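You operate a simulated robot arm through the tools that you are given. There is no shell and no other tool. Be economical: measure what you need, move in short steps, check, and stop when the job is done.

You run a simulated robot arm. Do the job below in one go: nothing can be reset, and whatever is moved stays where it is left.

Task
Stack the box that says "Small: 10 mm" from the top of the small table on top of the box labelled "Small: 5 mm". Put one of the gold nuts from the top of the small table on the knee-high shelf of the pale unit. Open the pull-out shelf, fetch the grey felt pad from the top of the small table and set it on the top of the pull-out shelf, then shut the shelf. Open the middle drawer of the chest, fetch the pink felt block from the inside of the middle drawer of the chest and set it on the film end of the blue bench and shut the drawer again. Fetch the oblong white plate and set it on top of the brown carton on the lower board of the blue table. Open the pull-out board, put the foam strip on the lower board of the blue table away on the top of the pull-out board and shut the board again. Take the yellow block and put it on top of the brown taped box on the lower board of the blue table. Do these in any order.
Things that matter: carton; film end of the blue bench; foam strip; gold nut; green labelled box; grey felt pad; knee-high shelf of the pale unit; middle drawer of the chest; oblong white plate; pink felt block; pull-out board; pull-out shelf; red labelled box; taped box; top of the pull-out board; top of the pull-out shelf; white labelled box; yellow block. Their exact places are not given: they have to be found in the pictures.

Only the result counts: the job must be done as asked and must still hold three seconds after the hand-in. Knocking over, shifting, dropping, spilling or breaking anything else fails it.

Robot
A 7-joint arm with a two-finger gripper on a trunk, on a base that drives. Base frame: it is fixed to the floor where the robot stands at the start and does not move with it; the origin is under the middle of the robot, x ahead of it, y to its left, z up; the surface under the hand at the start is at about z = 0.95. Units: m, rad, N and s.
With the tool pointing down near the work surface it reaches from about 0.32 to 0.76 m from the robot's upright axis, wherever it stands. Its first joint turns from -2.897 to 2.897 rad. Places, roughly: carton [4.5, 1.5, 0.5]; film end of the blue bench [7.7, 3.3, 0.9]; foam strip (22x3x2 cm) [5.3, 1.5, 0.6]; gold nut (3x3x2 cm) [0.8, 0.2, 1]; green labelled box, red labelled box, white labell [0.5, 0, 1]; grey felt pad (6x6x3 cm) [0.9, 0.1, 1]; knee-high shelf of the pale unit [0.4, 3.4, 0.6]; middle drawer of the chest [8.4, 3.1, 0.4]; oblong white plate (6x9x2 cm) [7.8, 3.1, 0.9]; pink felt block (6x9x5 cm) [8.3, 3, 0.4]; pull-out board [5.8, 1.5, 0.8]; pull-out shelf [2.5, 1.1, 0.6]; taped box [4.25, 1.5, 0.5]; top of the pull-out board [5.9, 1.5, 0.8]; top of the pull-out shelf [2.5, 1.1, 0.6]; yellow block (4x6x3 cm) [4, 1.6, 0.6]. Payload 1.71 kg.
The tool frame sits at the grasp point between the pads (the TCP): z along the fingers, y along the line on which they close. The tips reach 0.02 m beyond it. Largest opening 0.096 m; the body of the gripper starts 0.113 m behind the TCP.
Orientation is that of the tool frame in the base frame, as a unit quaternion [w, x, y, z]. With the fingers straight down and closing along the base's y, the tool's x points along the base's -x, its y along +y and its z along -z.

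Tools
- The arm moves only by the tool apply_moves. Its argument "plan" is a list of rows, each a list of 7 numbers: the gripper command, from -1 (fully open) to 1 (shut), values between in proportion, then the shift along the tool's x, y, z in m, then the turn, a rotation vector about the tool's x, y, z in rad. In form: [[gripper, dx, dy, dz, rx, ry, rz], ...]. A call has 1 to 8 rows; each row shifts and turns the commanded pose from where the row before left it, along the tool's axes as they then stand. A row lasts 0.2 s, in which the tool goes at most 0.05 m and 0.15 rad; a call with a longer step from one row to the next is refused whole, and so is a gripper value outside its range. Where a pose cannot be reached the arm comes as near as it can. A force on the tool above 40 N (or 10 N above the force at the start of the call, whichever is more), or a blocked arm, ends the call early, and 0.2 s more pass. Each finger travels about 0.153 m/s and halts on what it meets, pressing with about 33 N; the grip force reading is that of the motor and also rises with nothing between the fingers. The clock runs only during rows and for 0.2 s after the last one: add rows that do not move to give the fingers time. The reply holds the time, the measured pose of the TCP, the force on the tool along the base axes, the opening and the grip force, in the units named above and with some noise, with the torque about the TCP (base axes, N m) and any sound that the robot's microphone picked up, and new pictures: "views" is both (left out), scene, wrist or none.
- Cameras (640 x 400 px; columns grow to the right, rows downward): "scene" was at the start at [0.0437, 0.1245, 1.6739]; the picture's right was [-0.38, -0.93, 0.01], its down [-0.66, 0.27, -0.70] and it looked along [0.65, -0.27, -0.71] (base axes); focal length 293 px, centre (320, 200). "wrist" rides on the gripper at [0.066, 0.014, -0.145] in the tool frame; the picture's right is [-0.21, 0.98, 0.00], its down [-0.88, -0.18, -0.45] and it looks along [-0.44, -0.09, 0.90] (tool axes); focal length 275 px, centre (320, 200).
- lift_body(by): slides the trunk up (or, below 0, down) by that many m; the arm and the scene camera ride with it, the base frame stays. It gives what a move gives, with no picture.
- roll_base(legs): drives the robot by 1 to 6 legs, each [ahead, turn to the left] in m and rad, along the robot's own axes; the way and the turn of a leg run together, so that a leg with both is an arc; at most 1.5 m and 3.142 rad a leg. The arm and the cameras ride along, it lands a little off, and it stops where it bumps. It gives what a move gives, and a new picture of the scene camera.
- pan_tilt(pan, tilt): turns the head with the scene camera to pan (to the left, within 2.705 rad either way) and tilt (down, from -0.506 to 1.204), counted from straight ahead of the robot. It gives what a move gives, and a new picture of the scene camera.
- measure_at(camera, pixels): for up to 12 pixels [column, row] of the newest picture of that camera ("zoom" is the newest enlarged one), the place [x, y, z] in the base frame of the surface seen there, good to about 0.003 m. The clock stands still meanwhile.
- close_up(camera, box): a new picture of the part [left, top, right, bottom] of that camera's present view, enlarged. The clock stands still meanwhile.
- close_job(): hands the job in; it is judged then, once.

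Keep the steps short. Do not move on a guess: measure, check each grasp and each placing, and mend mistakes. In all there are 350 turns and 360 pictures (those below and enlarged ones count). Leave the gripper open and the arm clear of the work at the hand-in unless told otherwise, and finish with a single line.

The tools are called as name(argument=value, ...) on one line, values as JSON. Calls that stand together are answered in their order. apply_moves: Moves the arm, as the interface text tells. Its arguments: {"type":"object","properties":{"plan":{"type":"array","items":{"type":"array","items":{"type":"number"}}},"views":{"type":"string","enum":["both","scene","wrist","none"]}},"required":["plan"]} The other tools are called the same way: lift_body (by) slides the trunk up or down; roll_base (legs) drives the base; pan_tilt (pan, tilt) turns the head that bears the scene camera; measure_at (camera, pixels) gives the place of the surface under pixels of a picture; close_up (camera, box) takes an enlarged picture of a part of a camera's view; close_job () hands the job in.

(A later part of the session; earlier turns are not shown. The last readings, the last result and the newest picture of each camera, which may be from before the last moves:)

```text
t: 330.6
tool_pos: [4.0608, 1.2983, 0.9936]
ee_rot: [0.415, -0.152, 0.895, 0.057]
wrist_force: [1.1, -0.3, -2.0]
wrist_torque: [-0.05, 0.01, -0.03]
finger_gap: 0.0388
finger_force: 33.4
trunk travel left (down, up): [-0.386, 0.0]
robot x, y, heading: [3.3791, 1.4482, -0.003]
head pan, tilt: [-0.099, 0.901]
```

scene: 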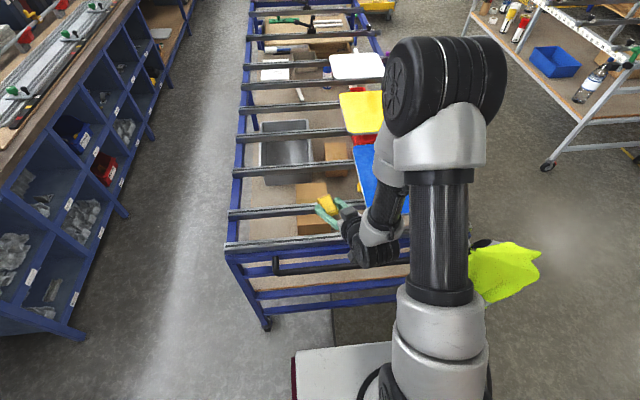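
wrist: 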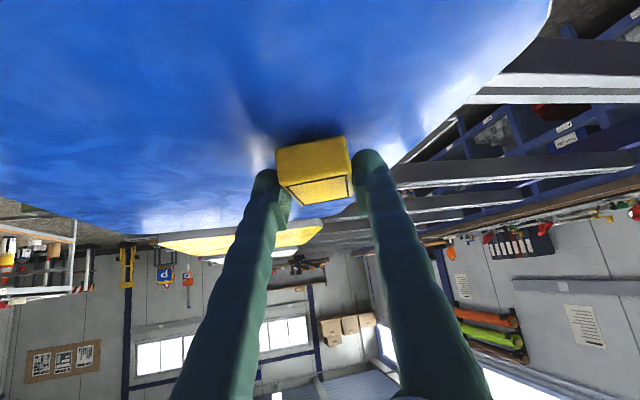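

apply_moves(plan=[[1, 0.0015, 0, 0.0013, 0, 0, 0], [1, 0, 0, 0, 0, 0, 0]], views="none")

apply_moves(plan=[[1, 0.0012, 0, 0.001, 0, 0, 0], [1, 0, 0, 0, 0, 0, 0]], views="none")

apply_moves(plan=[[1, 0.0008, 0, 0.0006, 0, 0, 0], [1, 0, 0, 0, 0, 0, 0]], views="wrist")

```text
t: 331.2
tool_pos: [4.0617, 1.2981, 0.992]
ee_rot: [0.415, -0.153, 0.895, 0.057]
wrist_force: [0.7, 0.2, -1.3]
wrist_torque: [0.05, 0.03, 0.02]
finger_gap: 0.0388
finger_force: 32.9
trunk travel left (down, up): [-0.386, 0.0]
robot x, y, heading: [3.3789, 1.4494, 0.0]
head pan, tilt: [-0.099, 0.901]
```

```text
t: 331.8
tool_pos: [4.0619, 1.2972, 0.9912]
ee_rot: [0.418, -0.152, 0.894, 0.057]
wrist_force: [-0.3, -0.8, 6.2]
wrist_torque: [0.24, -0.2, -0.04]
finger_gap: 0.0387
finger_force: 33.0
trunk travel left (down, up): [-0.386, 0.0]
robot x, y, heading: [3.3791, 1.449, -0.002]
head pan, tilt: [-0.099, 0.901]
```

```text
t: 332.4
tool_pos: [4.06, 1.2975, 0.9923]
ee_rot: [0.418, -0.153, 0.894, 0.058]
wrist_force: [1.5, -2.8, 15.1]
wrist_torque: [0.39, -0.32, -0.02]
finger_gap: 0.0389
finger_force: 33.4
trunk travel left (down, up): [-0.386, 0.0]
robot x, y, heading: [3.382, 1.4482, -0.005]
head pan, tilt: [-0.099, 0.901]
```

wrist: 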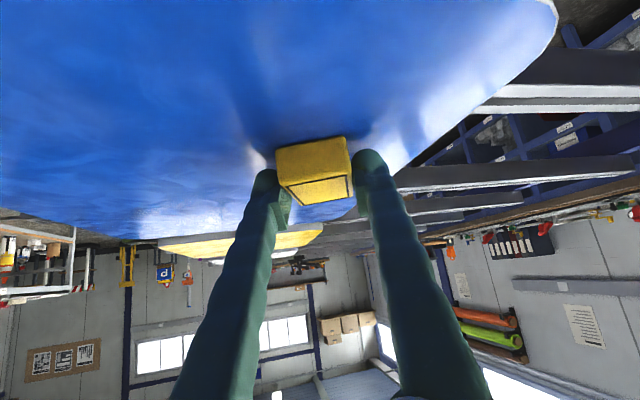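

Resting on the sheet. Release, back out along the tool, and rise.

apply_moves(plan=[[0.6, -0.0015, 0, -0.001, 0, 0, 0], [-0.2, 0, 0, 0, 0, 0, 0], [-0.7, 0, 0, 0, 0, 0, 0], [-0.7, -0.01, 0, -0.03, 0, 0, 0], [-0.7, -0.02, 0, -0.04, 0, 0, 0], [-0.7, -0.02, 0, -0.04, 0, 0, 0], [-0.7, -0.03, 0, -0.03, 0, 0, 0], [-0.7, 0, 0, 0, 0, 0, 0]], views="wrist")

```text
t: 334.2
tool_pos: [4.0084, 1.2846, 1.1423]
ee_rot: [0.416, -0.153, 0.895, 0.058]
wrist_force: [0.2, -0.1, -0.7]
wrist_torque: [-0.03, -0.02, -0.01]
finger_gap: 0.0817
finger_force: 0.0
trunk travel left (down, up): [-0.386, 0.0]
robot x, y, heading: [3.3841, 1.45, -0.006]
head pan, tilt: [-0.099, 0.901]
```

wrist: 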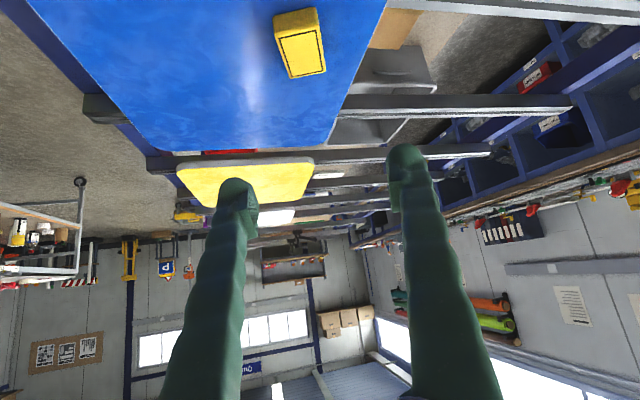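

Bring the hand to vertical.

apply_moves(plan=[[-0.7, 0, 0, 0, 0, 0.145, 0], [-0.7, 0, 0, 0, 0, 0.145, 0], [-0.7, 0, 0, 0, 0, 0.145, 0], [-0.7, 0, 0, 0, 0, 0.145, 0], [-0.7, 0, 0, 0, 0, 0.145, 0], [-0.7, 0, 0, 0, 0, 0.145, 0], [-0.7, 0, 0, 0, 0, 0, 0]], views="wrist")

close_up(camera="wrist", box=[230, 40, 430, 190])

```text
t: 335.8
tool_pos: [4.0058, 1.2845, 1.1422]
ee_rot: [0.0, -0.164, 0.986, -0.012]
wrist_force: [0.3, 0.0, -0.3]
wrist_torque: [0.03, -0.02, -0.01]
finger_gap: 0.0817
finger_force: 0.0
trunk travel left (down, up): [-0.386, 0.0]
robot x, y, heading: [3.3839, 1.4454, -0.009]
head pan, tilt: [-0.099, 0.901]
```

wrist: 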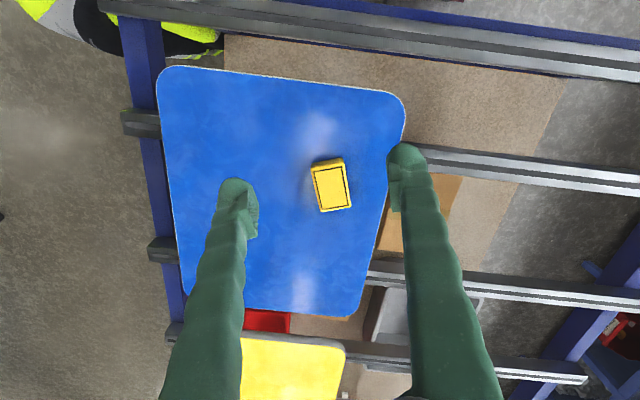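

```text
2.67 times, centred on (330, 115) of wrist
```

zoom: 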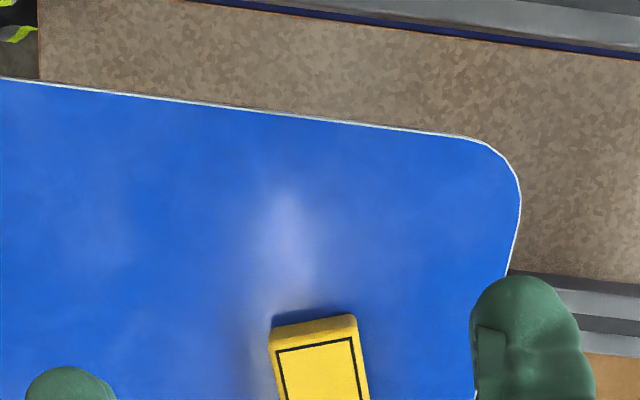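

measure_at(camera="wrist", pixels=[[314, 167], [340, 163], [349, 205], [323, 209], [331, 188], [160, 75], [395, 95], [360, 310]])

```text
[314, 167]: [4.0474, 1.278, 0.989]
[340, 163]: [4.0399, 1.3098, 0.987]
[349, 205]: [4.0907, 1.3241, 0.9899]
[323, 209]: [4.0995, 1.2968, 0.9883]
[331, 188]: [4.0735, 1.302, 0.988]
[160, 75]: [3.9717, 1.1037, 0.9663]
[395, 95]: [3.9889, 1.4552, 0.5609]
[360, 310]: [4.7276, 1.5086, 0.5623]
```

Block centre (4.069,1.302), heading matches the hand. Descend onto it.

apply_moves(plan=[[-0.7, -0.033, -0.002, 0.02, -0.025, 0, 0], [-0.7, -0.032, -0.002, 0.03, 0, 0, 0], [-0.7, 0, 0, 0.04, 0, 0, 0], [-0.7, 0, 0, 0.03, 0, 0, 0], [-0.7, 0, 0, 0, 0, 0, 0]], views="wrist")

```text
t: 337.0
tool_pos: [4.0714, 1.3022, 1.0227]
ee_rot: [-0.001, -0.163, 0.987, 0.002]
wrist_force: [-0.9, -0.3, 0.0]
wrist_torque: [-0.01, -0.04, 0.01]
finger_gap: 0.0816
finger_force: 0.1
trunk travel left (down, up): [-0.386, 0.0]
robot x, y, heading: [3.3826, 1.4507, -0.007]
head pan, tilt: [-0.099, 0.901]
```

wrist: 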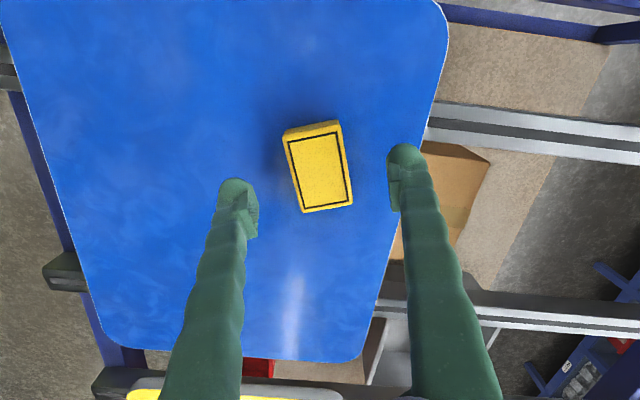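

apply_moves(plan=[[-0.7, 0, 0, 0.02, 0, 0, 0], [-0.7, 0, 0, 0.0135, 0, 0, 0], [-0.7, 0, 0, 0, 0, 0, 0], [0, 0, 0, 0, 0, 0, 0], [1, 0, 0, 0, 0, 0, 0], [1, 0, 0, 0, 0, 0, 0]], views="wrist")

```text
t: 338.4
tool_pos: [4.0695, 1.301, 0.9881]
ee_rot: [-0.002, -0.164, 0.987, 0.001]
wrist_force: [1.2, -0.1, 0.1]
wrist_torque: [0.01, 0.01, -0.01]
finger_gap: 0.0387
finger_force: 32.5
trunk travel left (down, up): [-0.386, 0.0]
robot x, y, heading: [3.3842, 1.4493, -0.0]
head pan, tilt: [-0.099, 0.901]
```

wrist: 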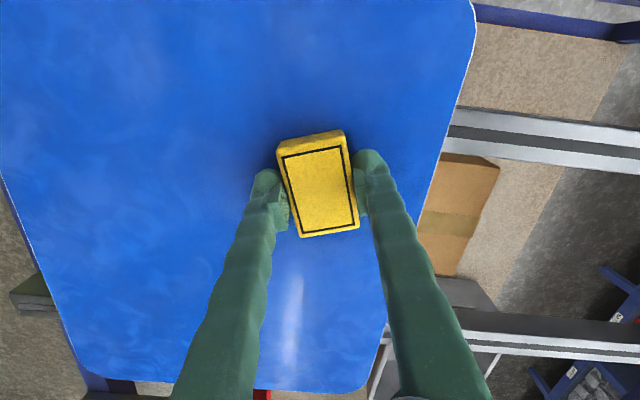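

Held. Lift clear, and look at the hand with the scene camera to learn how tall and wide the wrist is.

apply_moves(plan=[[1, 0, 0, -0.03, 0, 0, 0], [1, 0, 0, -0.04, 0, 0, 0], [1, 0, 0, 0, 0, 0, 0.11], [1, 0, 0, 0, 0, 0, 0.11], [1, 0, 0, 0, 0, 0, 0.11], [1, 0, 0, 0, 0, 0, 0]], views="none")

pan_tilt(pan=-0.25, tilt=0.75)

close_up(camera="scene", box=[220, 60, 460, 260])

```text
t: 339.8
tool_pos: [4.0714, 1.3017, 1.0594]
ee_rot: [-0.002, 0.0, 1.0, -0.001]
wrist_force: [0.3, 0.1, -1.0]
wrist_torque: [0.03, 0.03, -0.01]
finger_gap: 0.0388
finger_force: 32.8
trunk travel left (down, up): [-0.386, 0.0]
robot x, y, heading: [3.3799, 1.4478, -0.001]
head pan, tilt: [-0.099, 0.901]
```

```text
t: 340.5
tool_pos: [4.0707, 1.3014, 1.0587]
ee_rot: [-0.002, 0.001, 1.0, 0.0]
wrist_force: [0.8, -0.4, -0.7]
wrist_torque: [0.02, 0.03, 0.0]
finger_gap: 0.039
finger_force: 33.2
trunk travel left (down, up): [-0.386, 0.0]
robot x, y, heading: [3.3826, 1.4465, -0.003]
head pan, tilt: [-0.25, 0.75]
```

scene: 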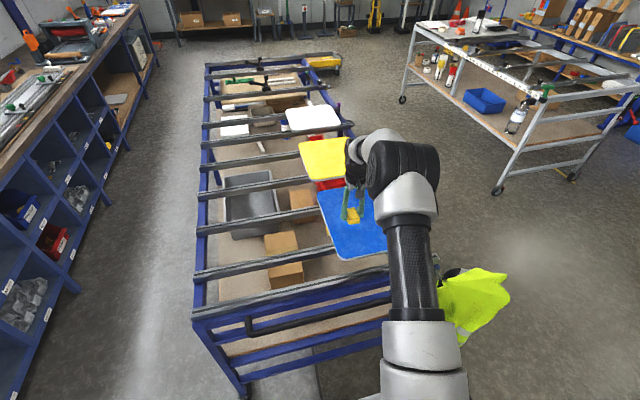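

```text
2.00 times, centred on (340, 160) of scene
```

zoom: 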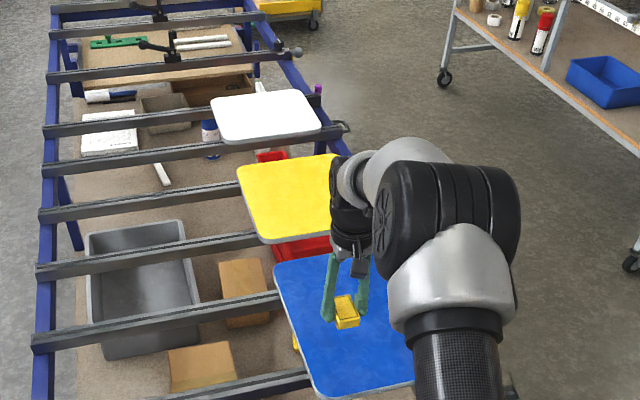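

measure_at(camera="zoom", pixels=[[348, 255], [350, 235], [345, 215], [343, 195], [345, 178], [360, 170], [340, 160], [360, 265], [370, 200], [385, 250], [333, 205], [400, 300]])

```text
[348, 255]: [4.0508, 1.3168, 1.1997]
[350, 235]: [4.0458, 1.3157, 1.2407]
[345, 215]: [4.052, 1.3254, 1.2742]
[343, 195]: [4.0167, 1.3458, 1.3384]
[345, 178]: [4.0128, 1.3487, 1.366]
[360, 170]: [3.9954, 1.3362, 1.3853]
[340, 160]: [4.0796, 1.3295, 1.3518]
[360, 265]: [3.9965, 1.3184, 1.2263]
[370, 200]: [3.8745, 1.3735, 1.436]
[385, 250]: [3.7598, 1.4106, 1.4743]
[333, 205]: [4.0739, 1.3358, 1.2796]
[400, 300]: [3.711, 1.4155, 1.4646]
```

The hand is slim up to ~0.22 above the TCP, so it fits the slot between bars (4.045–4.20). Drive 0.08 nearer and move above the slot.

roll_base(legs=[[0.08, 0]])

apply_moves(plan=[[1, 0, 0.048, 0, 0, 0, 0], [1, 0, 0.048, 0, 0, 0, 0], [1, 0, 0.048, 0, 0, 0, 0], [1, 0, 0.048, 0, 0, 0, 0], [1, 0, 0.048, 0, 0, 0, 0], [1, 0, 0, 0, 0, 0, 0]], views="wrist")

```text
t: 341.6
tool_pos: [4.1389, 1.3018, 1.0657]
ee_rot: [0.002, 0.001, 1.0, 0.001]
wrist_force: [0.2, -0.2, -0.6]
wrist_torque: [0.02, 0.05, -0.02]
finger_gap: 0.0386
finger_force: 33.2
trunk travel left (down, up): [-0.386, 0.0]
robot x, y, heading: [3.4606, 1.4485, -0.004]
head pan, tilt: [-0.25, 0.75]
```

scene: 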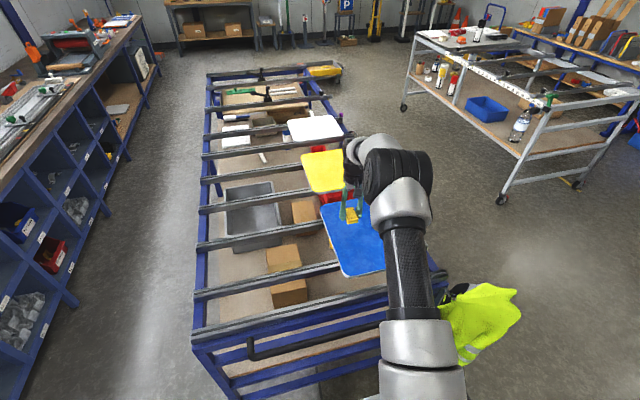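

```text
t: 343.0
tool_pos: [4.1469, 1.539, 1.0613]
ee_rot: [-0.003, 0.001, 1.0, 0.0]
wrist_force: [0.6, 0.1, -1.7]
wrist_torque: [0.06, 0.06, -0.02]
finger_gap: 0.0388
finger_force: 33.1
trunk travel left (down, up): [-0.386, 0.0]
robot x, y, heading: [3.4627, 1.4507, 0.0]
head pan, tilt: [-0.25, 0.75]
```

wrist: 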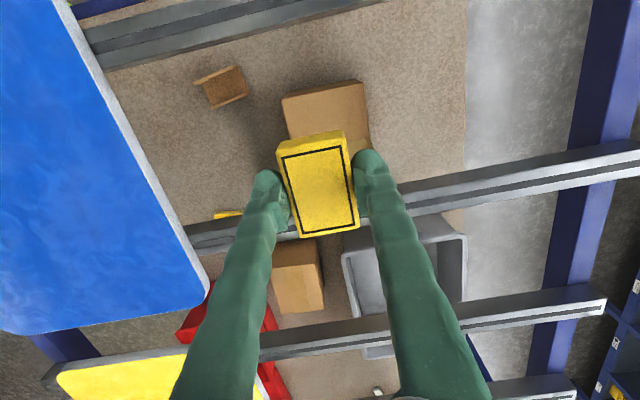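

measure_at(camera="wrist", pixels=[[250, 22], [250, 5], [450, 185], [450, 203], [500, 170], [288, 103], [358, 88], [365, 130], [190, 80], [190, 140], [230, 230], [200, 45]])

```text
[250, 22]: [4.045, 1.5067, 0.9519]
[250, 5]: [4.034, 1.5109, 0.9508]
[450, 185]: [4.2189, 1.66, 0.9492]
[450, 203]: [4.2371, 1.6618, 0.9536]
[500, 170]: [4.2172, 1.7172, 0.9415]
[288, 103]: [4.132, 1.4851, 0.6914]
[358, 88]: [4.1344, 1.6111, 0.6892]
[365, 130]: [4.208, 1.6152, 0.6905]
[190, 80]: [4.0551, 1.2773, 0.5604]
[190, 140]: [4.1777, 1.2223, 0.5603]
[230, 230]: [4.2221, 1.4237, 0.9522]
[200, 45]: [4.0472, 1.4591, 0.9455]
```

Slot is 4.048–4.205; box top starts at x≈4.125. TCP at 4.147 is good. Lower with the trunk in two steps.

lift_body(by=-0.15)

apply_moves(plan=[[1, 0, 0, 0, 0, 0, 0]], views="wrist")

```text
t: 344.7
tool_pos: [4.1472, 1.5414, 0.9121]
ee_rot: [-0.001, 0.0, 1.0, 0.001]
wrist_force: [0.3, -0.4, -2.4]
wrist_torque: [0.02, 0.01, 0.0]
finger_gap: 0.0386
finger_force: 32.9
trunk travel left (down, up): [-0.236, 0.15]
robot x, y, heading: [3.4635, 1.4474, 0.001]
head pan, tilt: [-0.25, 0.75]
```

```text
t: 345.1
tool_pos: [4.1467, 1.543, 0.9127]
ee_rot: [0.0, 0.0, 1.0, 0.0]
wrist_force: [-0.5, -0.6, -1.1]
wrist_torque: [0.0, 0.04, -0.03]
finger_gap: 0.0388
finger_force: 32.9
trunk travel left (down, up): [-0.236, 0.15]
robot x, y, heading: [3.4619, 1.4486, -0.003]
head pan, tilt: [-0.25, 0.75]
```

wrist: 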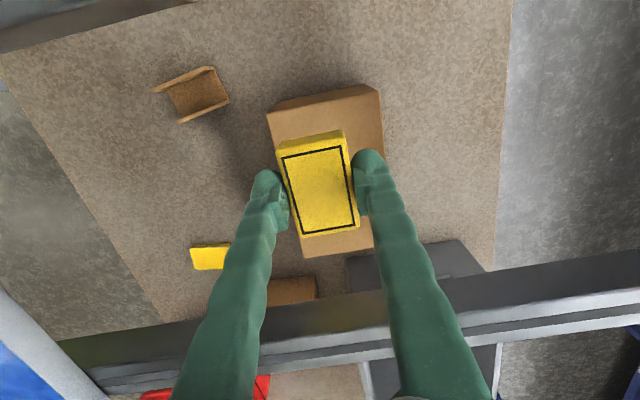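

lift_body(by=-0.08)

lift_body(by=-0.07)

apply_moves(plan=[[1, 0, 0, 0, 0, 0, 0]], views="both")

```text
t: 346.3
tool_pos: [4.1479, 1.5416, 0.8335]
ee_rot: [0.0, 0.0, 1.0, 0.001]
wrist_force: [0.1, -0.3, -1.7]
wrist_torque: [0.02, 0.03, 0.02]
finger_gap: 0.0387
finger_force: 32.9
trunk travel left (down, up): [-0.156, 0.23]
robot x, y, heading: [3.4599, 1.4518, -0.003]
head pan, tilt: [-0.25, 0.75]
```

```text
t: 347.4
tool_pos: [4.1455, 1.5411, 0.7628]
ee_rot: [-0.001, 0.001, 1.0, 0.0]
wrist_force: [-0.3, 0.0, -2.0]
wrist_torque: [-0.02, -0.03, 0.01]
finger_gap: 0.0391
finger_force: 33.6
trunk travel left (down, up): [-0.086, 0.3]
robot x, y, heading: [3.4595, 1.45, -0.007]
head pan, tilt: [-0.25, 0.75]
```

```text
t: 347.8
tool_pos: [4.1457, 1.5407, 0.7627]
ee_rot: [-0.001, 0.001, 1.0, 0.0]
wrist_force: [0.7, -0.6, -1.8]
wrist_torque: [0.03, 0.0, -0.01]
finger_gap: 0.0388
finger_force: 33.0
trunk travel left (down, up): [-0.086, 0.3]
robot x, y, heading: [3.4643, 1.4482, -0.0]
head pan, tilt: [-0.25, 0.75]
```

scene: 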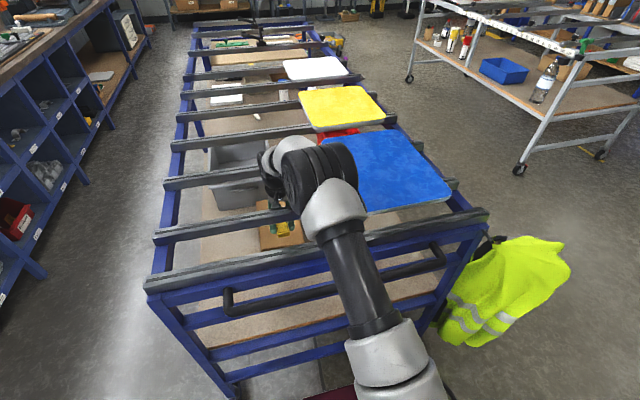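
wrist: 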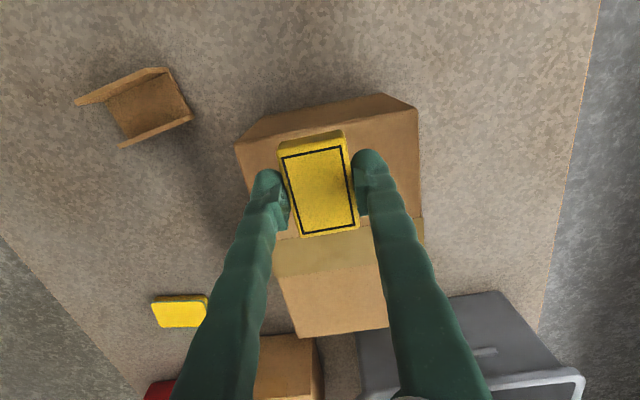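

apply_moves(plan=[[1, 0, 0, 0.02, 0, 0, 0], [1, 0, 0, 0.02, 0, 0, 0], [1, 0, 0, 0.004, 0, 0, 0], [1, 0, 0, 0, 0, 0, 0]], views="none")

apply_moves(plan=[[1, 0, 0, 0.003, 0, 0, 0], [1, 0, 0, 0, 0, 0, 0]], views="none")

apply_moves(plan=[[1, 0, 0, 0.002, 0, 0, 0], [1, 0, 0, 0, 0, 0, 0]], views="wrist")

```text
t: 348.8
tool_pos: [4.1466, 1.5423, 0.7189]
ee_rot: [-0.001, 0.0, 1.0, 0.001]
wrist_force: [0.2, -1.0, -1.2]
wrist_torque: [-0.01, 0.0, -0.03]
finger_gap: 0.0389
finger_force: 32.3
trunk travel left (down, up): [-0.086, 0.3]
robot x, y, heading: [3.4583, 1.45, -0.001]
head pan, tilt: [-0.25, 0.75]
```

```text
t: 349.4
tool_pos: [4.1459, 1.5421, 0.7153]
ee_rot: [-0.001, 0.001, 1.0, 0.0]
wrist_force: [-0.4, 1.4, -1.4]
wrist_torque: [0.0, 0.03, 0.0]
finger_gap: 0.0388
finger_force: 33.6
trunk travel left (down, up): [-0.086, 0.3]
robot x, y, heading: [3.462, 1.4458, 0.0]
head pan, tilt: [-0.25, 0.75]
```

```text
t: 350.0
tool_pos: [4.1467, 1.542, 0.7126]
ee_rot: [-0.001, 0.001, 1.0, 0.0]
wrist_force: [-0.2, -0.6, -1.1]
wrist_torque: [0.0, -0.01, 0.02]
finger_gap: 0.0385
finger_force: 33.3
trunk travel left (down, up): [-0.086, 0.3]
robot x, y, heading: [3.463, 1.4455, -0.003]
head pan, tilt: [-0.25, 0.75]
```

wrist: 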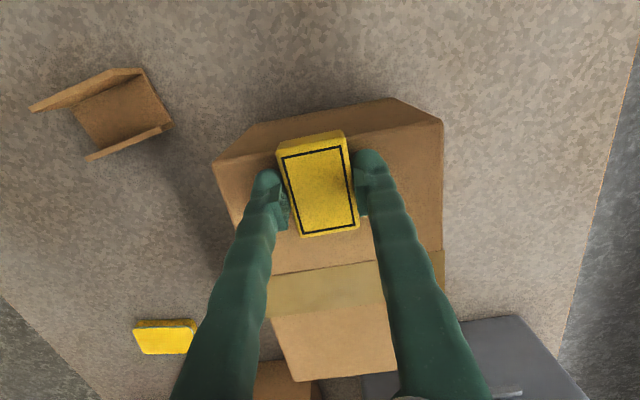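

Shift 8 mm further onto the box, then touch down.

apply_moves(plan=[[1, -0.008, 0, 0, 0, 0, 0], [1, 0, 0, 0.0015, 0, 0, 0], [1, 0, 0, 0, 0, 0, 0]], views="none")

apply_moves(plan=[[1, 0, 0, 0.0015, 0, 0, 0], [1, 0, 0, 0, 0, 0, 0]], views="none")

apply_moves(plan=[[1, 0, 0, 0.001, 0, 0, 0], [1, 0, 0, 0, 0, 0, 0]], views="none")

```text
t: 350.8
tool_pos: [4.1543, 1.5415, 0.7126]
ee_rot: [-0.001, 0.0, 1.0, 0.0]
wrist_force: [-0.4, -0.1, 5.9]
wrist_torque: [0.06, 0.25, 0.02]
finger_gap: 0.0389
finger_force: 32.8
trunk travel left (down, up): [-0.086, 0.3]
robot x, y, heading: [3.463, 1.4499, -0.003]
head pan, tilt: [-0.25, 0.75]
```

```text
t: 351.4
tool_pos: [4.1533, 1.5414, 0.7124]
ee_rot: [0.001, 0.001, 1.0, 0.0]
wrist_force: [-1.2, 0.0, 19.1]
wrist_torque: [0.01, 0.61, -0.02]
finger_gap: 0.039
finger_force: 33.3
trunk travel left (down, up): [-0.086, 0.3]
robot x, y, heading: [3.4628, 1.4482, -0.006]
head pan, tilt: [-0.25, 0.75]
```

```text
t: 352.0
tool_pos: [4.1537, 1.5419, 0.713]
ee_rot: [0.002, 0.002, 1.0, 0.001]
wrist_force: [1.0, 1.5, 29.6]
wrist_torque: [0.03, 0.35, 0.0]
finger_gap: 0.0391
finger_force: 32.7
trunk travel left (down, up): [-0.086, 0.3]
robot x, y, heading: [3.458, 1.4483, -0.002]
head pan, tilt: [-0.25, 0.75]
```

Firm contact. Release and rise with the trunk.

apply_moves(plan=[[0.6, 0, 0, -0.003, 0, 0, 0], [0, 0, 0, 0, 0, 0, 0], [-0.1, 0, 0, 0, 0, 0, 0], [-0.1, -0.0, 0, -0.03, 0, 0, 0], [-0.1, 0.006, 0, -0.03, 0, 0, 0], [-0.1, 0, 0, 0, 0, 0, 0]], views="wrist")

lift_body(by=0.3)

```text
t: 353.4
tool_pos: [4.147, 1.5405, 0.7713]
ee_rot: [-0.002, 0.001, 1.0, 0.001]
wrist_force: [0.6, -0.9, 0.8]
wrist_torque: [0.02, 0.01, 0.0]
finger_gap: 0.0529
finger_force: 0.1
trunk travel left (down, up): [-0.086, 0.3]
robot x, y, heading: [3.4648, 1.4494, 0.0]
head pan, tilt: [-0.25, 0.75]
```

wrist: 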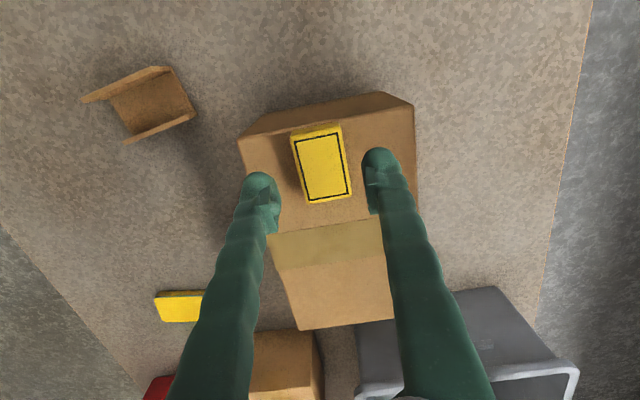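

```text
t: 356.4
tool_pos: [4.1485, 1.5403, 1.073]
ee_rot: [-0.001, 0.001, 1.0, -0.002]
wrist_force: [-0.2, 0.5, 1.4]
wrist_torque: [0.0, 0.0, -0.05]
finger_gap: 0.0524
finger_force: 0.0
trunk travel left (down, up): [-0.386, 0.0]
robot x, y, heading: [3.4629, 1.4466, -0.003]
head pan, tilt: [-0.25, 0.75]
```

Yellow block done. Retract, then go around the south side toward the table's east end.

apply_moves(plan=[[-0.1, 0.04, 0, -0.02, 0, 0, 0], [-0.1, 0.045, 0, 0, 0, 0, 0], [-0.1, 0.045, 0, 0, 0, 0, 0], [-0.1, 0.045, 0, 0, 0, 0, 0], [-0.1, 0.03, 0, 0, 0, 0, 0]], views="none")

roll_base(legs=[[-0.2, 0], [0, -1.57], [1.2, 0], [0, 1.57], [1.3, 0]])

pan_tilt(pan=0.9, tilt=0.55)

```text
t: 357.6
tool_pos: [3.9414, 1.5399, 1.0917]
ee_rot: [-0.001, 0.001, 1.0, 0.001]
wrist_force: [-0.5, 0.6, -0.2]
wrist_torque: [-0.01, 0.01, -0.03]
finger_gap: 0.0528
finger_force: 0.0
trunk travel left (down, up): [-0.386, 0.0]
robot x, y, heading: [3.4605, 1.4478, -0.005]
head pan, tilt: [-0.25, 0.75]
```

```text
t: 381.0
tool_pos: [5.0264, 0.3409, 1.0911]
ee_rot: [0.0, -0.001, 1.0, 0.001]
wrist_force: [0.2, 0.1, 0.5]
wrist_torque: [-0.01, 0.02, 0.0]
finger_gap: 0.0528
finger_force: 0.0
trunk travel left (down, up): [-0.386, 0.0]
robot x, y, heading: [4.5476, 0.248, -0.001]
head pan, tilt: [-0.25, 0.75]
```

scene: 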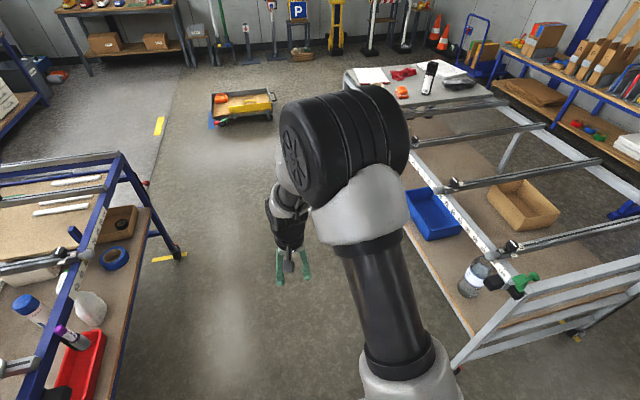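

```text
t: 382.4
tool_pos: [5.0095, 0.3422, 1.0995]
ee_rot: [0.006, -0.001, 1.0, 0.001]
wrist_force: [0.7, -0.3, 0.5]
wrist_torque: [0.0, -0.04, -0.01]
finger_gap: 0.0527
finger_force: 0.0
trunk travel left (down, up): [-0.386, 0.0]
robot x, y, heading: [4.5432, 0.2489, -0.004]
head pan, tilt: [0.901, 0.55]
```

scene: 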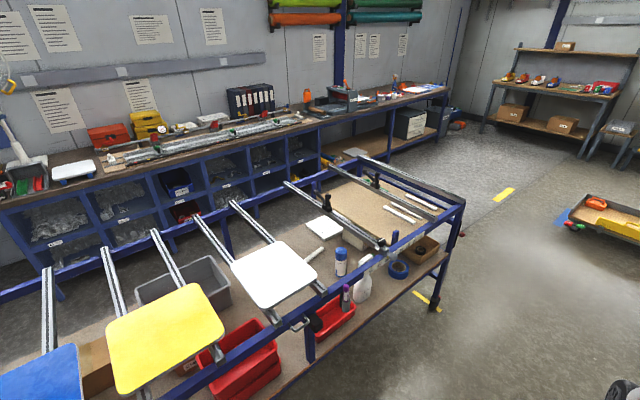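

close_up(camera="scene", box=[280, 145, 480, 315])

measure_at(camera="scene", pixels=[[315, 252], [308, 258], [323, 229], [400, 214], [410, 206], [350, 195], [440, 215], [340, 245], [465, 205], [357, 160], [450, 240], [352, 242]])

```text
2.35 times, centred on (380, 230) of scene
```

zoom: 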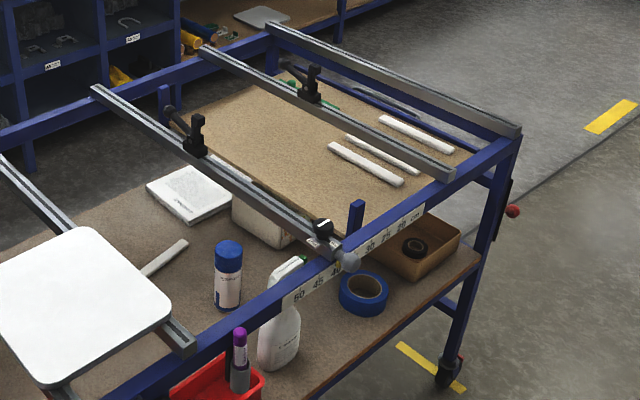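

```text
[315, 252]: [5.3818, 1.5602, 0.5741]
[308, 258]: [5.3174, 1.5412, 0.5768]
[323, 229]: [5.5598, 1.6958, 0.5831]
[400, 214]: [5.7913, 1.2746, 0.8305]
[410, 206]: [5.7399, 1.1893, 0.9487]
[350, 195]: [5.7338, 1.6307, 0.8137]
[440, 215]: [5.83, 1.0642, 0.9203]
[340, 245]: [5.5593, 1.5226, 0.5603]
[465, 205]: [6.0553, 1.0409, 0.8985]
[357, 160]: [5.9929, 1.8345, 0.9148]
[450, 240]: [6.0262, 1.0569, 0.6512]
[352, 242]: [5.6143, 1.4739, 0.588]
```

Foam strip lies at about (5.3–5.42, 1.54–1.57, 0.575). Now look at the east end for the pull-out board.

roll_base(legs=[[1.5, 0], [0.45, 0]])

pan_tilt(pan=1.9, tilt=0.6)

close_up(camera="scene", box=[200, 120, 480, 330])

```text
t: 392.8
tool_pos: [6.9522, 0.3237, 1.0992]
ee_rot: [0.006, 0.002, 1.0, 0.001]
wrist_force: [0.4, 0.3, -0.1]
wrist_torque: [-0.01, 0.05, -0.01]
finger_gap: 0.0527
finger_force: 0.1
trunk travel left (down, up): [-0.386, 0.0]
robot x, y, heading: [6.4842, 0.2292, -0.008]
head pan, tilt: [0.901, 0.55]
```

scene: 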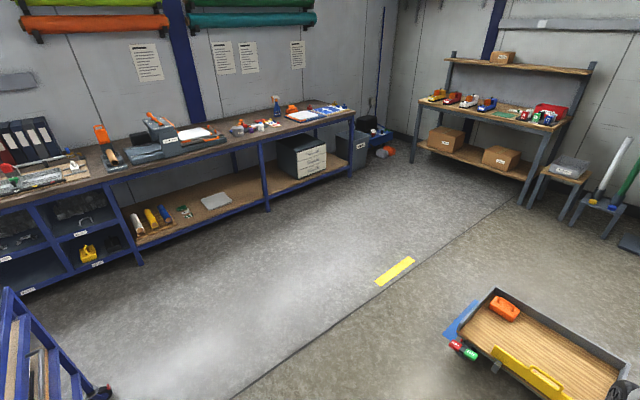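

```text
t: 394.1
tool_pos: [6.9344, 0.3229, 1.1066]
ee_rot: [0.014, 0.003, 1.0, 0.0]
wrist_force: [0.8, -1.3, -0.1]
wrist_torque: [-0.02, 0.04, -0.01]
finger_gap: 0.0529
finger_force: 0.1
trunk travel left (down, up): [-0.386, 0.0]
robot x, y, heading: [6.4849, 0.2324, -0.005]
head pan, tilt: [1.901, 0.6]
```

scene: 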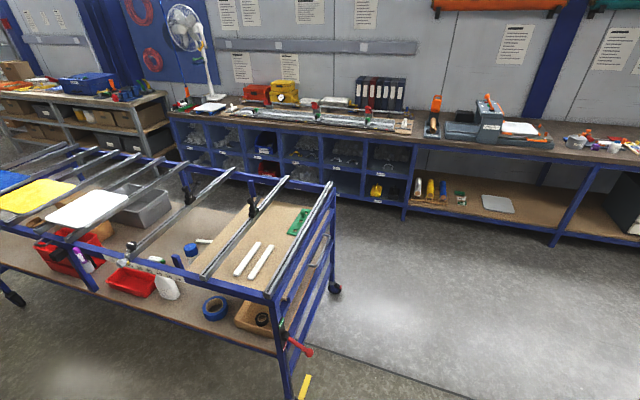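

```text
1.90 times, centred on (340, 225) of scene
```

zoom: 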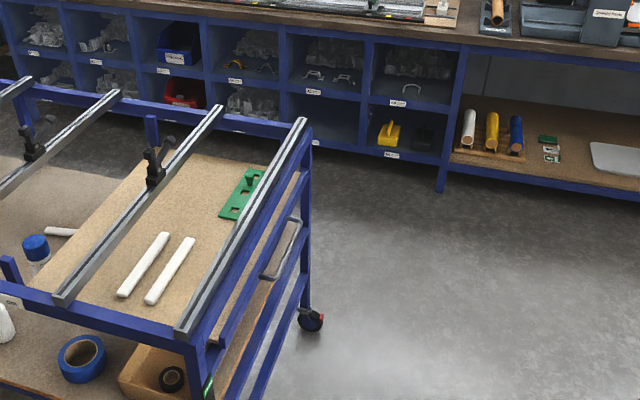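

The board's handle is on the east end. Check the yellow trolley's position before driving.

measure_at(camera="scene", pixels=[[320, 232], [327, 220], [313, 250], [300, 225], [335, 287], [315, 262], [303, 350], [250, 205], [270, 260], [300, 352]])

pan_tilt(pan=0.3, tilt=0.8)

measure_at(camera="scene", pixels=[[190, 90], [260, 130], [330, 130], [200, 200], [120, 120], [320, 60], [400, 60], [270, 180]])

```text
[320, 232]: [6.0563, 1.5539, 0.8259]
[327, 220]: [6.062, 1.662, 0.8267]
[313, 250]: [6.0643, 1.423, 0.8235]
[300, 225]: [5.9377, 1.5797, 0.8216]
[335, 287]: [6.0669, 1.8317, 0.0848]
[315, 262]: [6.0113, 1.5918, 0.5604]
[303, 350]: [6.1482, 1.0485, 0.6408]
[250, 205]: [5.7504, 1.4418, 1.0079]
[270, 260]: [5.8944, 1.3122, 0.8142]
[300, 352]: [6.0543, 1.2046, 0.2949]
```

```text
t: 395.7
tool_pos: [6.9344, 0.3238, 1.1069]
ee_rot: [0.014, 0.003, 1.0, 0.001]
wrist_force: [0.1, -0.6, 1.0]
wrist_torque: [0.01, 0.0, -0.04]
finger_gap: 0.0525
finger_force: 0.1
trunk travel left (down, up): [-0.386, 0.0]
robot x, y, heading: [6.4872, 0.233, -0.01]
head pan, tilt: [0.3, 0.799]
```

scene: 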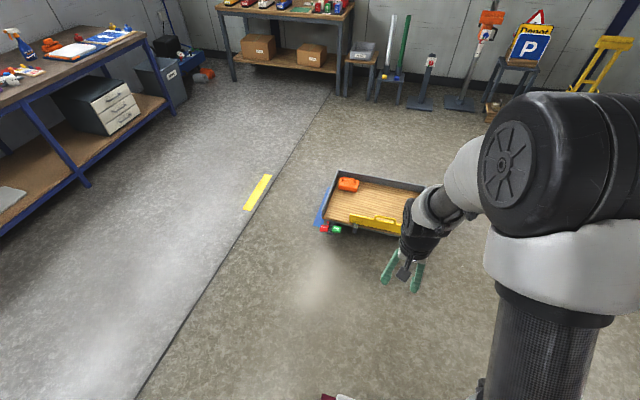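

```text
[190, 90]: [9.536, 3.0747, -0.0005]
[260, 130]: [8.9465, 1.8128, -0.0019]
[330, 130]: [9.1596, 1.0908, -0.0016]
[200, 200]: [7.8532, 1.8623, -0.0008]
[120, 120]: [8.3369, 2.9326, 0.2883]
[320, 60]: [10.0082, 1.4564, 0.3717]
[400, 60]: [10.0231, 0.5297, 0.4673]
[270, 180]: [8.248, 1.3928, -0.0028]
```

Trolley is farther off. Drive to the east end and face west.

roll_base(legs=[[0.5, 0], [0, 1.578], [1.3, 0], [0, 1.571]])

pan_tilt(pan=0.0, tilt=0.7)

close_up(camera="scene", box=[200, 100, 440, 300])

```text
t: 414.6
tool_pos: [6.5379, 1.4348, 1.1058]
ee_rot: [0.001, 1.0, 0.005, -0.014]
wrist_force: [0.2, 0.7, -0.4]
wrist_torque: [-0.01, 0.02, 0.01]
finger_gap: 0.0527
finger_force: 0.0
trunk travel left (down, up): [-0.386, 0.0]
robot x, y, heading: [6.9791, 1.5398, -3.133]
head pan, tilt: [0.3, 0.799]
```

scene: 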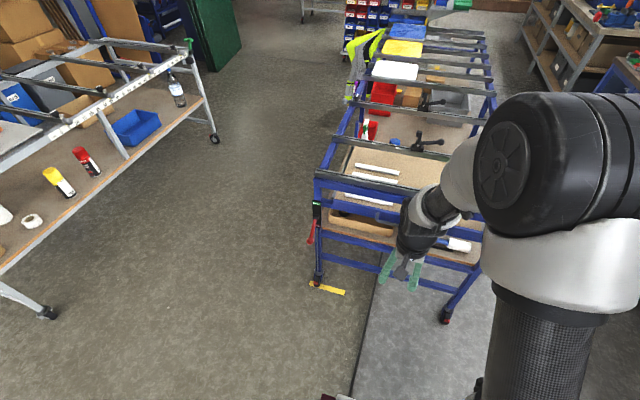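

```text
t: 415.4
tool_pos: [6.5542, 1.4343, 1.1125]
ee_rot: [0.001, 1.0, 0.005, -0.022]
wrist_force: [0.8, 1.0, 0.0]
wrist_torque: [0.03, -0.01, 0.01]
finger_gap: 0.0526
finger_force: 0.0
trunk travel left (down, up): [-0.386, 0.0]
robot x, y, heading: [6.9829, 1.5377, -3.13]
head pan, tilt: [0.0, 0.7]
```

scene: 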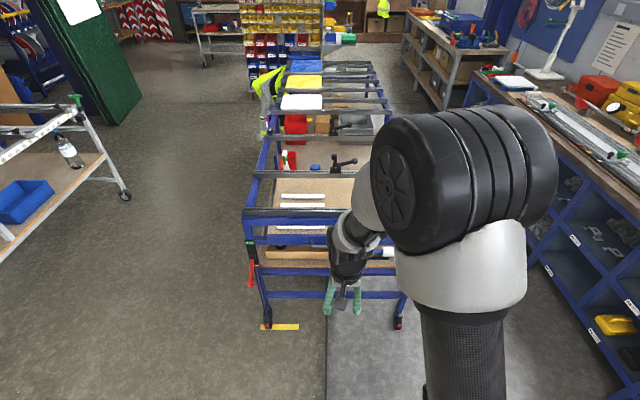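

```text
2.00 times, centred on (320, 200) of scene
```

zoom: 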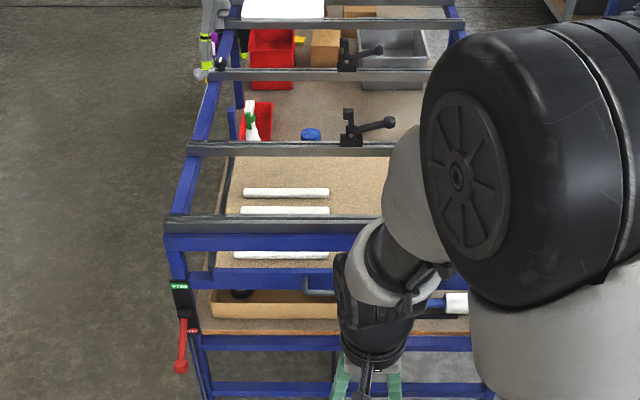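

There's a red lever with labels on the post. Zoom on it; also swing the hand aside to see the handle.

apply_moves(plan=[[-0.1, 0, -0.05, -0.0, 0, 0, 0], [-0.1, 0, -0.05, 0, 0, 0, 0], [-0.1, 0, -0.05, 0, 0, 0, 0], [-0.1, 0, -0.05, 0, 0, 0, 0], [-0.1, 0, -0.05, 0, 0, 0, 0], [-0.1, 0, 0, 0, 0, 0.044, 0]], views="scene")

close_up(camera="scene", box=[235, 195, 415, 305])

close_up(camera="scene", box=[235, 230, 275, 295])

```text
t: 416.8
tool_pos: [6.5512, 1.6834, 1.1126]
ee_rot: [0.001, 1.0, 0.006, 0.001]
wrist_force: [0.4, -0.2, -0.1]
wrist_torque: [0.07, -0.03, -0.04]
finger_gap: 0.0529
finger_force: 0.0
trunk travel left (down, up): [-0.386, 0.0]
robot x, y, heading: [6.9856, 1.5348, -3.135]
head pan, tilt: [0.0, 0.7]
```

scene: 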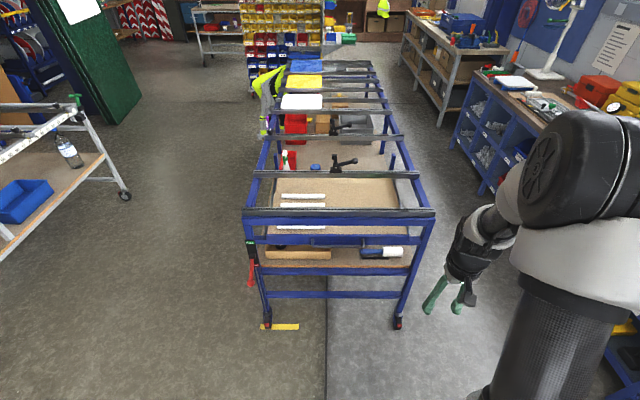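

```text
3.56 times, centred on (325, 250) of scene
```

zoom: 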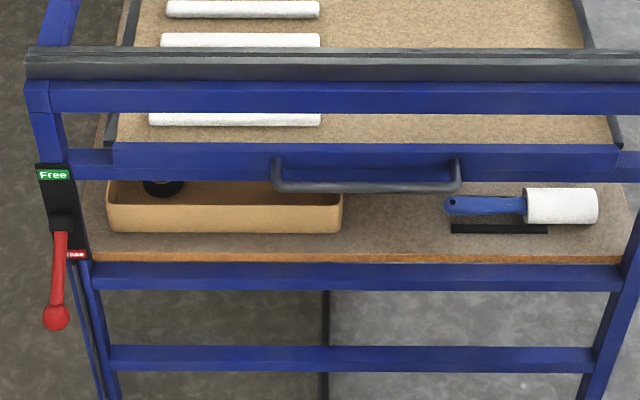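

```text
6.15 times, centred on (255, 262) of scene
```

zoom: 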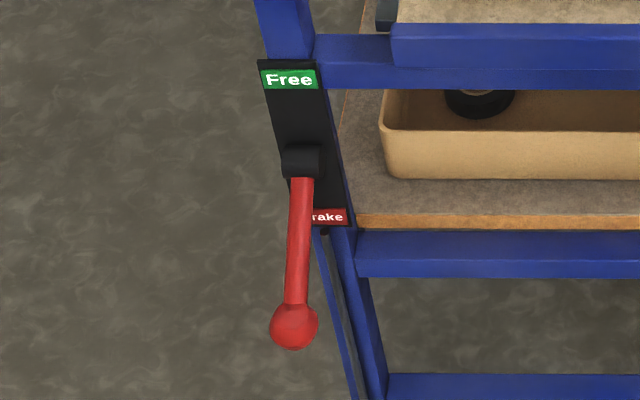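

It's a brake, set to "Brake" – leave it. Measure the handle.

close_up(camera="scene", box=[300, 225, 380, 265])

measure_at(camera="zoom", pixels=[[110, 170], [200, 208], [320, 200], [420, 200], [478, 160], [300, 130], [100, 125], [480, 125], [300, 95], [300, 250], [320, 207]])

measure_at(camera="scene", pixels=[[300, 214], [300, 224], [300, 230], [300, 236], [300, 240], [300, 205], [265, 239], [412, 239], [340, 235], [283, 230], [325, 227], [350, 190]])

```text
8.00 times, centred on (340, 245) of scene
```

zoom: 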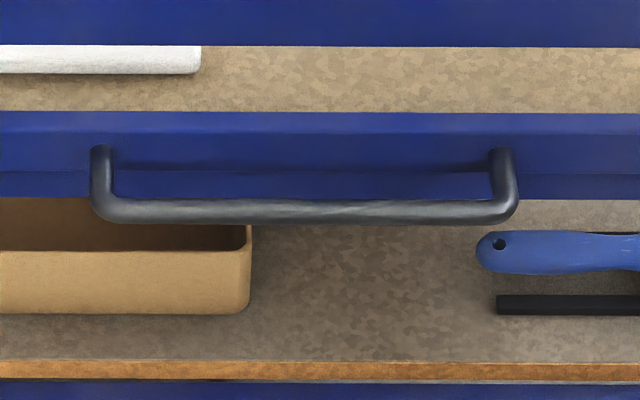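

```text
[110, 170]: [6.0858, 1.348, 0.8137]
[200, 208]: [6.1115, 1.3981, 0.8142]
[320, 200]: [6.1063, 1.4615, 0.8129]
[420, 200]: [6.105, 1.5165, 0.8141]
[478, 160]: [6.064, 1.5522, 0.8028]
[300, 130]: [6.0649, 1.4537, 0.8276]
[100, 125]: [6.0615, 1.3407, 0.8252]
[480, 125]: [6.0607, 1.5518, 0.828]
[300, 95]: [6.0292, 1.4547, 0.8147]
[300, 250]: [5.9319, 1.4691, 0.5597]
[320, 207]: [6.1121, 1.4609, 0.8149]
```

```text
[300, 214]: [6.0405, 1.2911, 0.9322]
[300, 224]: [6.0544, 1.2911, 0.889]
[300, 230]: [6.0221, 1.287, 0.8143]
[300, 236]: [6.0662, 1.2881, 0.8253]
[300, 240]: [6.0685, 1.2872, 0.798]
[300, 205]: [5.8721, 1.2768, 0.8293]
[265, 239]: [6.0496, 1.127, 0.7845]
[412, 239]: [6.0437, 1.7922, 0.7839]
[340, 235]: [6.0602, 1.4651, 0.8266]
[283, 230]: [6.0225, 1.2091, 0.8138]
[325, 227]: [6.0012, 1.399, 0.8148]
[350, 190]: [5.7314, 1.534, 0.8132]
```

Handle bar centre ≈ (6.106,1.455,0.809). Same hooked grip as before: lower the trunk 0.19, roll 90° and lean 45°.

lift_body(by=-0.19)

apply_moves(plan=[[-0.2, 0, 0.04, 0, 0, 0, 0.143], [-0.2, 0, 0, 0, 0, 0, 0.143], [-0.2, 0, 0, 0, 0, 0, 0.143], [-0.2, 0, 0, 0, 0, 0, 0.143], [-0.2, 0, 0, 0, 0, 0, 0.143], [-0.2, 0, 0, 0, 0, 0, 0.143], [-0.2, 0, 0, 0, 0, 0, 0.143], [-0.2, 0, 0, 0, 0, 0, 0.143]], views="none")

apply_moves(plan=[[-0.2, 0.02, 0, 0, 0, 0, 0.143], [-0.2, 0.03, 0, 0, 0, 0, 0.143], [-0.2, 0.03, 0, 0, 0, 0, 0.143], [-0.2, 0.03, 0, 0, -0.13, 0, 0], [-0.2, 0.03, 0, 0, -0.13, 0, 0], [-0.2, 0.03, 0, 0, -0.13, 0, 0], [-0.2, 0.02, 0, 0, -0.13, 0, 0], [-0.2, 0, 0, 0, -0.13, 0, 0]], views="none")

apply_moves(plan=[[-0.2, 0, 0, 0, -0.13, 0, 0], [-0.2, 0, 0, 0, 0, 0, 0], [-0.2, 0, 0, 0, 0, 0, 0]], views="wrist")

```text
t: 418.9
tool_pos: [6.5531, 1.6835, 0.9229]
ee_rot: [0.001, 1.0, 0.005, 0.0]
wrist_force: [-0.4, -0.2, 0.0]
wrist_torque: [-0.01, 0.02, 0.01]
finger_gap: 0.0528
finger_force: 0.0
trunk travel left (down, up): [-0.196, 0.19]
robot x, y, heading: [6.9804, 1.5399, -3.132]
head pan, tilt: [0.0, 0.7]
```

```text
t: 420.6
tool_pos: [6.5529, 1.6436, 0.9241]
ee_rot: [0.0, 0.843, -0.538, 0.0]
wrist_force: [0.5, 0.6, -0.5]
wrist_torque: [0.0, 0.02, -0.01]
finger_gap: 0.0576
finger_force: 0.0
trunk travel left (down, up): [-0.196, 0.19]
robot x, y, heading: [6.98, 1.5349, -3.137]
head pan, tilt: [0.0, 0.7]
```

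```text
t: 422.4
tool_pos: [6.526, 1.4409, 0.9287]
ee_rot: [0.229, 0.671, -0.668, -0.226]
wrist_force: [0.1, -0.1, 0.4]
wrist_torque: [0.0, -0.01, 0.04]
finger_gap: 0.0577
finger_force: 0.1
out of reach, approached as far as the arm can: row 7, 8
trunk travel left (down, up): [-0.196, 0.19]
robot x, y, heading: [6.9859, 1.5414, -3.134]
head pan, tilt: [0.0, 0.7]
```

```text
t: 423.2
tool_pos: [6.5044, 1.4341, 0.9284]
ee_rot: [0.273, 0.655, -0.651, -0.269]
wrist_force: [0.4, -0.3, 0.6]
wrist_torque: [-0.01, -0.02, -0.01]
finger_gap: 0.0577
finger_force: 0.0
out of reach, approached as far as the arm can: row 1
trunk travel left (down, up): [-0.196, 0.19]
robot x, y, heading: [6.9823, 1.5388, -3.133]
head pan, tilt: [0.0, 0.7]
```

wrist: 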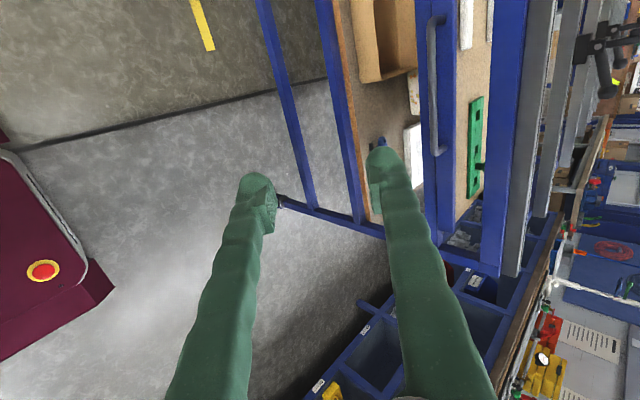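

Approach to 10 cm short of the bar.

apply_moves(plan=[[-0.2, -0.003, 0.0245, 0.0333, 0, 0, 0], [-0.2, -0.003, 0.0245, 0.0333, 0, 0, 0], [-0.2, -0.003, 0.0245, 0.0333, 0, 0, 0], [-0.2, -0.003, 0.0245, 0.0333, 0, 0, 0], [-0.2, -0.003, 0.0245, 0.0333, 0, 0, 0], [-0.2, -0.003, 0.0245, 0.0333, 0, 0, 0], [-0.2, -0.003, 0.0245, 0.0333, 0, 0, 0], [0.29, -0.003, 0.0245, 0.0333, 0, 0, 0]], views="none")

apply_moves(plan=[[0.29, 0, 0, 0, 0, 0, 0], [0.29, 0, 0, 0, 0, 0, 0]], views="wrist")

```text
t: 425.1
tool_pos: [6.1772, 1.4515, 0.8768]
ee_rot: [0.271, 0.658, -0.65, -0.267]
wrist_force: [-0.4, 0.0, -0.7]
wrist_torque: [-0.01, 0.0, 0.0]
finger_gap: 0.0342
finger_force: 0.1
trunk travel left (down, up): [-0.196, 0.19]
robot x, y, heading: [6.9832, 1.5413, -3.133]
head pan, tilt: [0.0, 0.7]
```

```text
t: 425.6
tool_pos: [6.1777, 1.4526, 0.8788]
ee_rot: [0.271, 0.658, -0.649, -0.267]
wrist_force: [0.1, -0.5, 0.1]
wrist_torque: [0.0, -0.01, 0.0]
finger_gap: 0.0339
finger_force: 0.1
trunk travel left (down, up): [-0.196, 0.19]
robot x, y, heading: [6.9854, 1.5387, -3.131]
head pan, tilt: [0.0, 0.7]
```

wrist: 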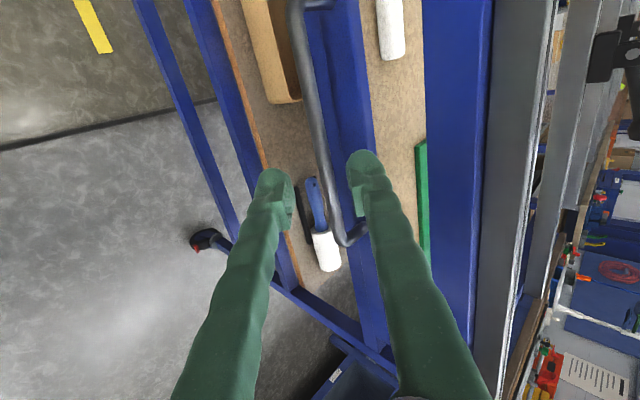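

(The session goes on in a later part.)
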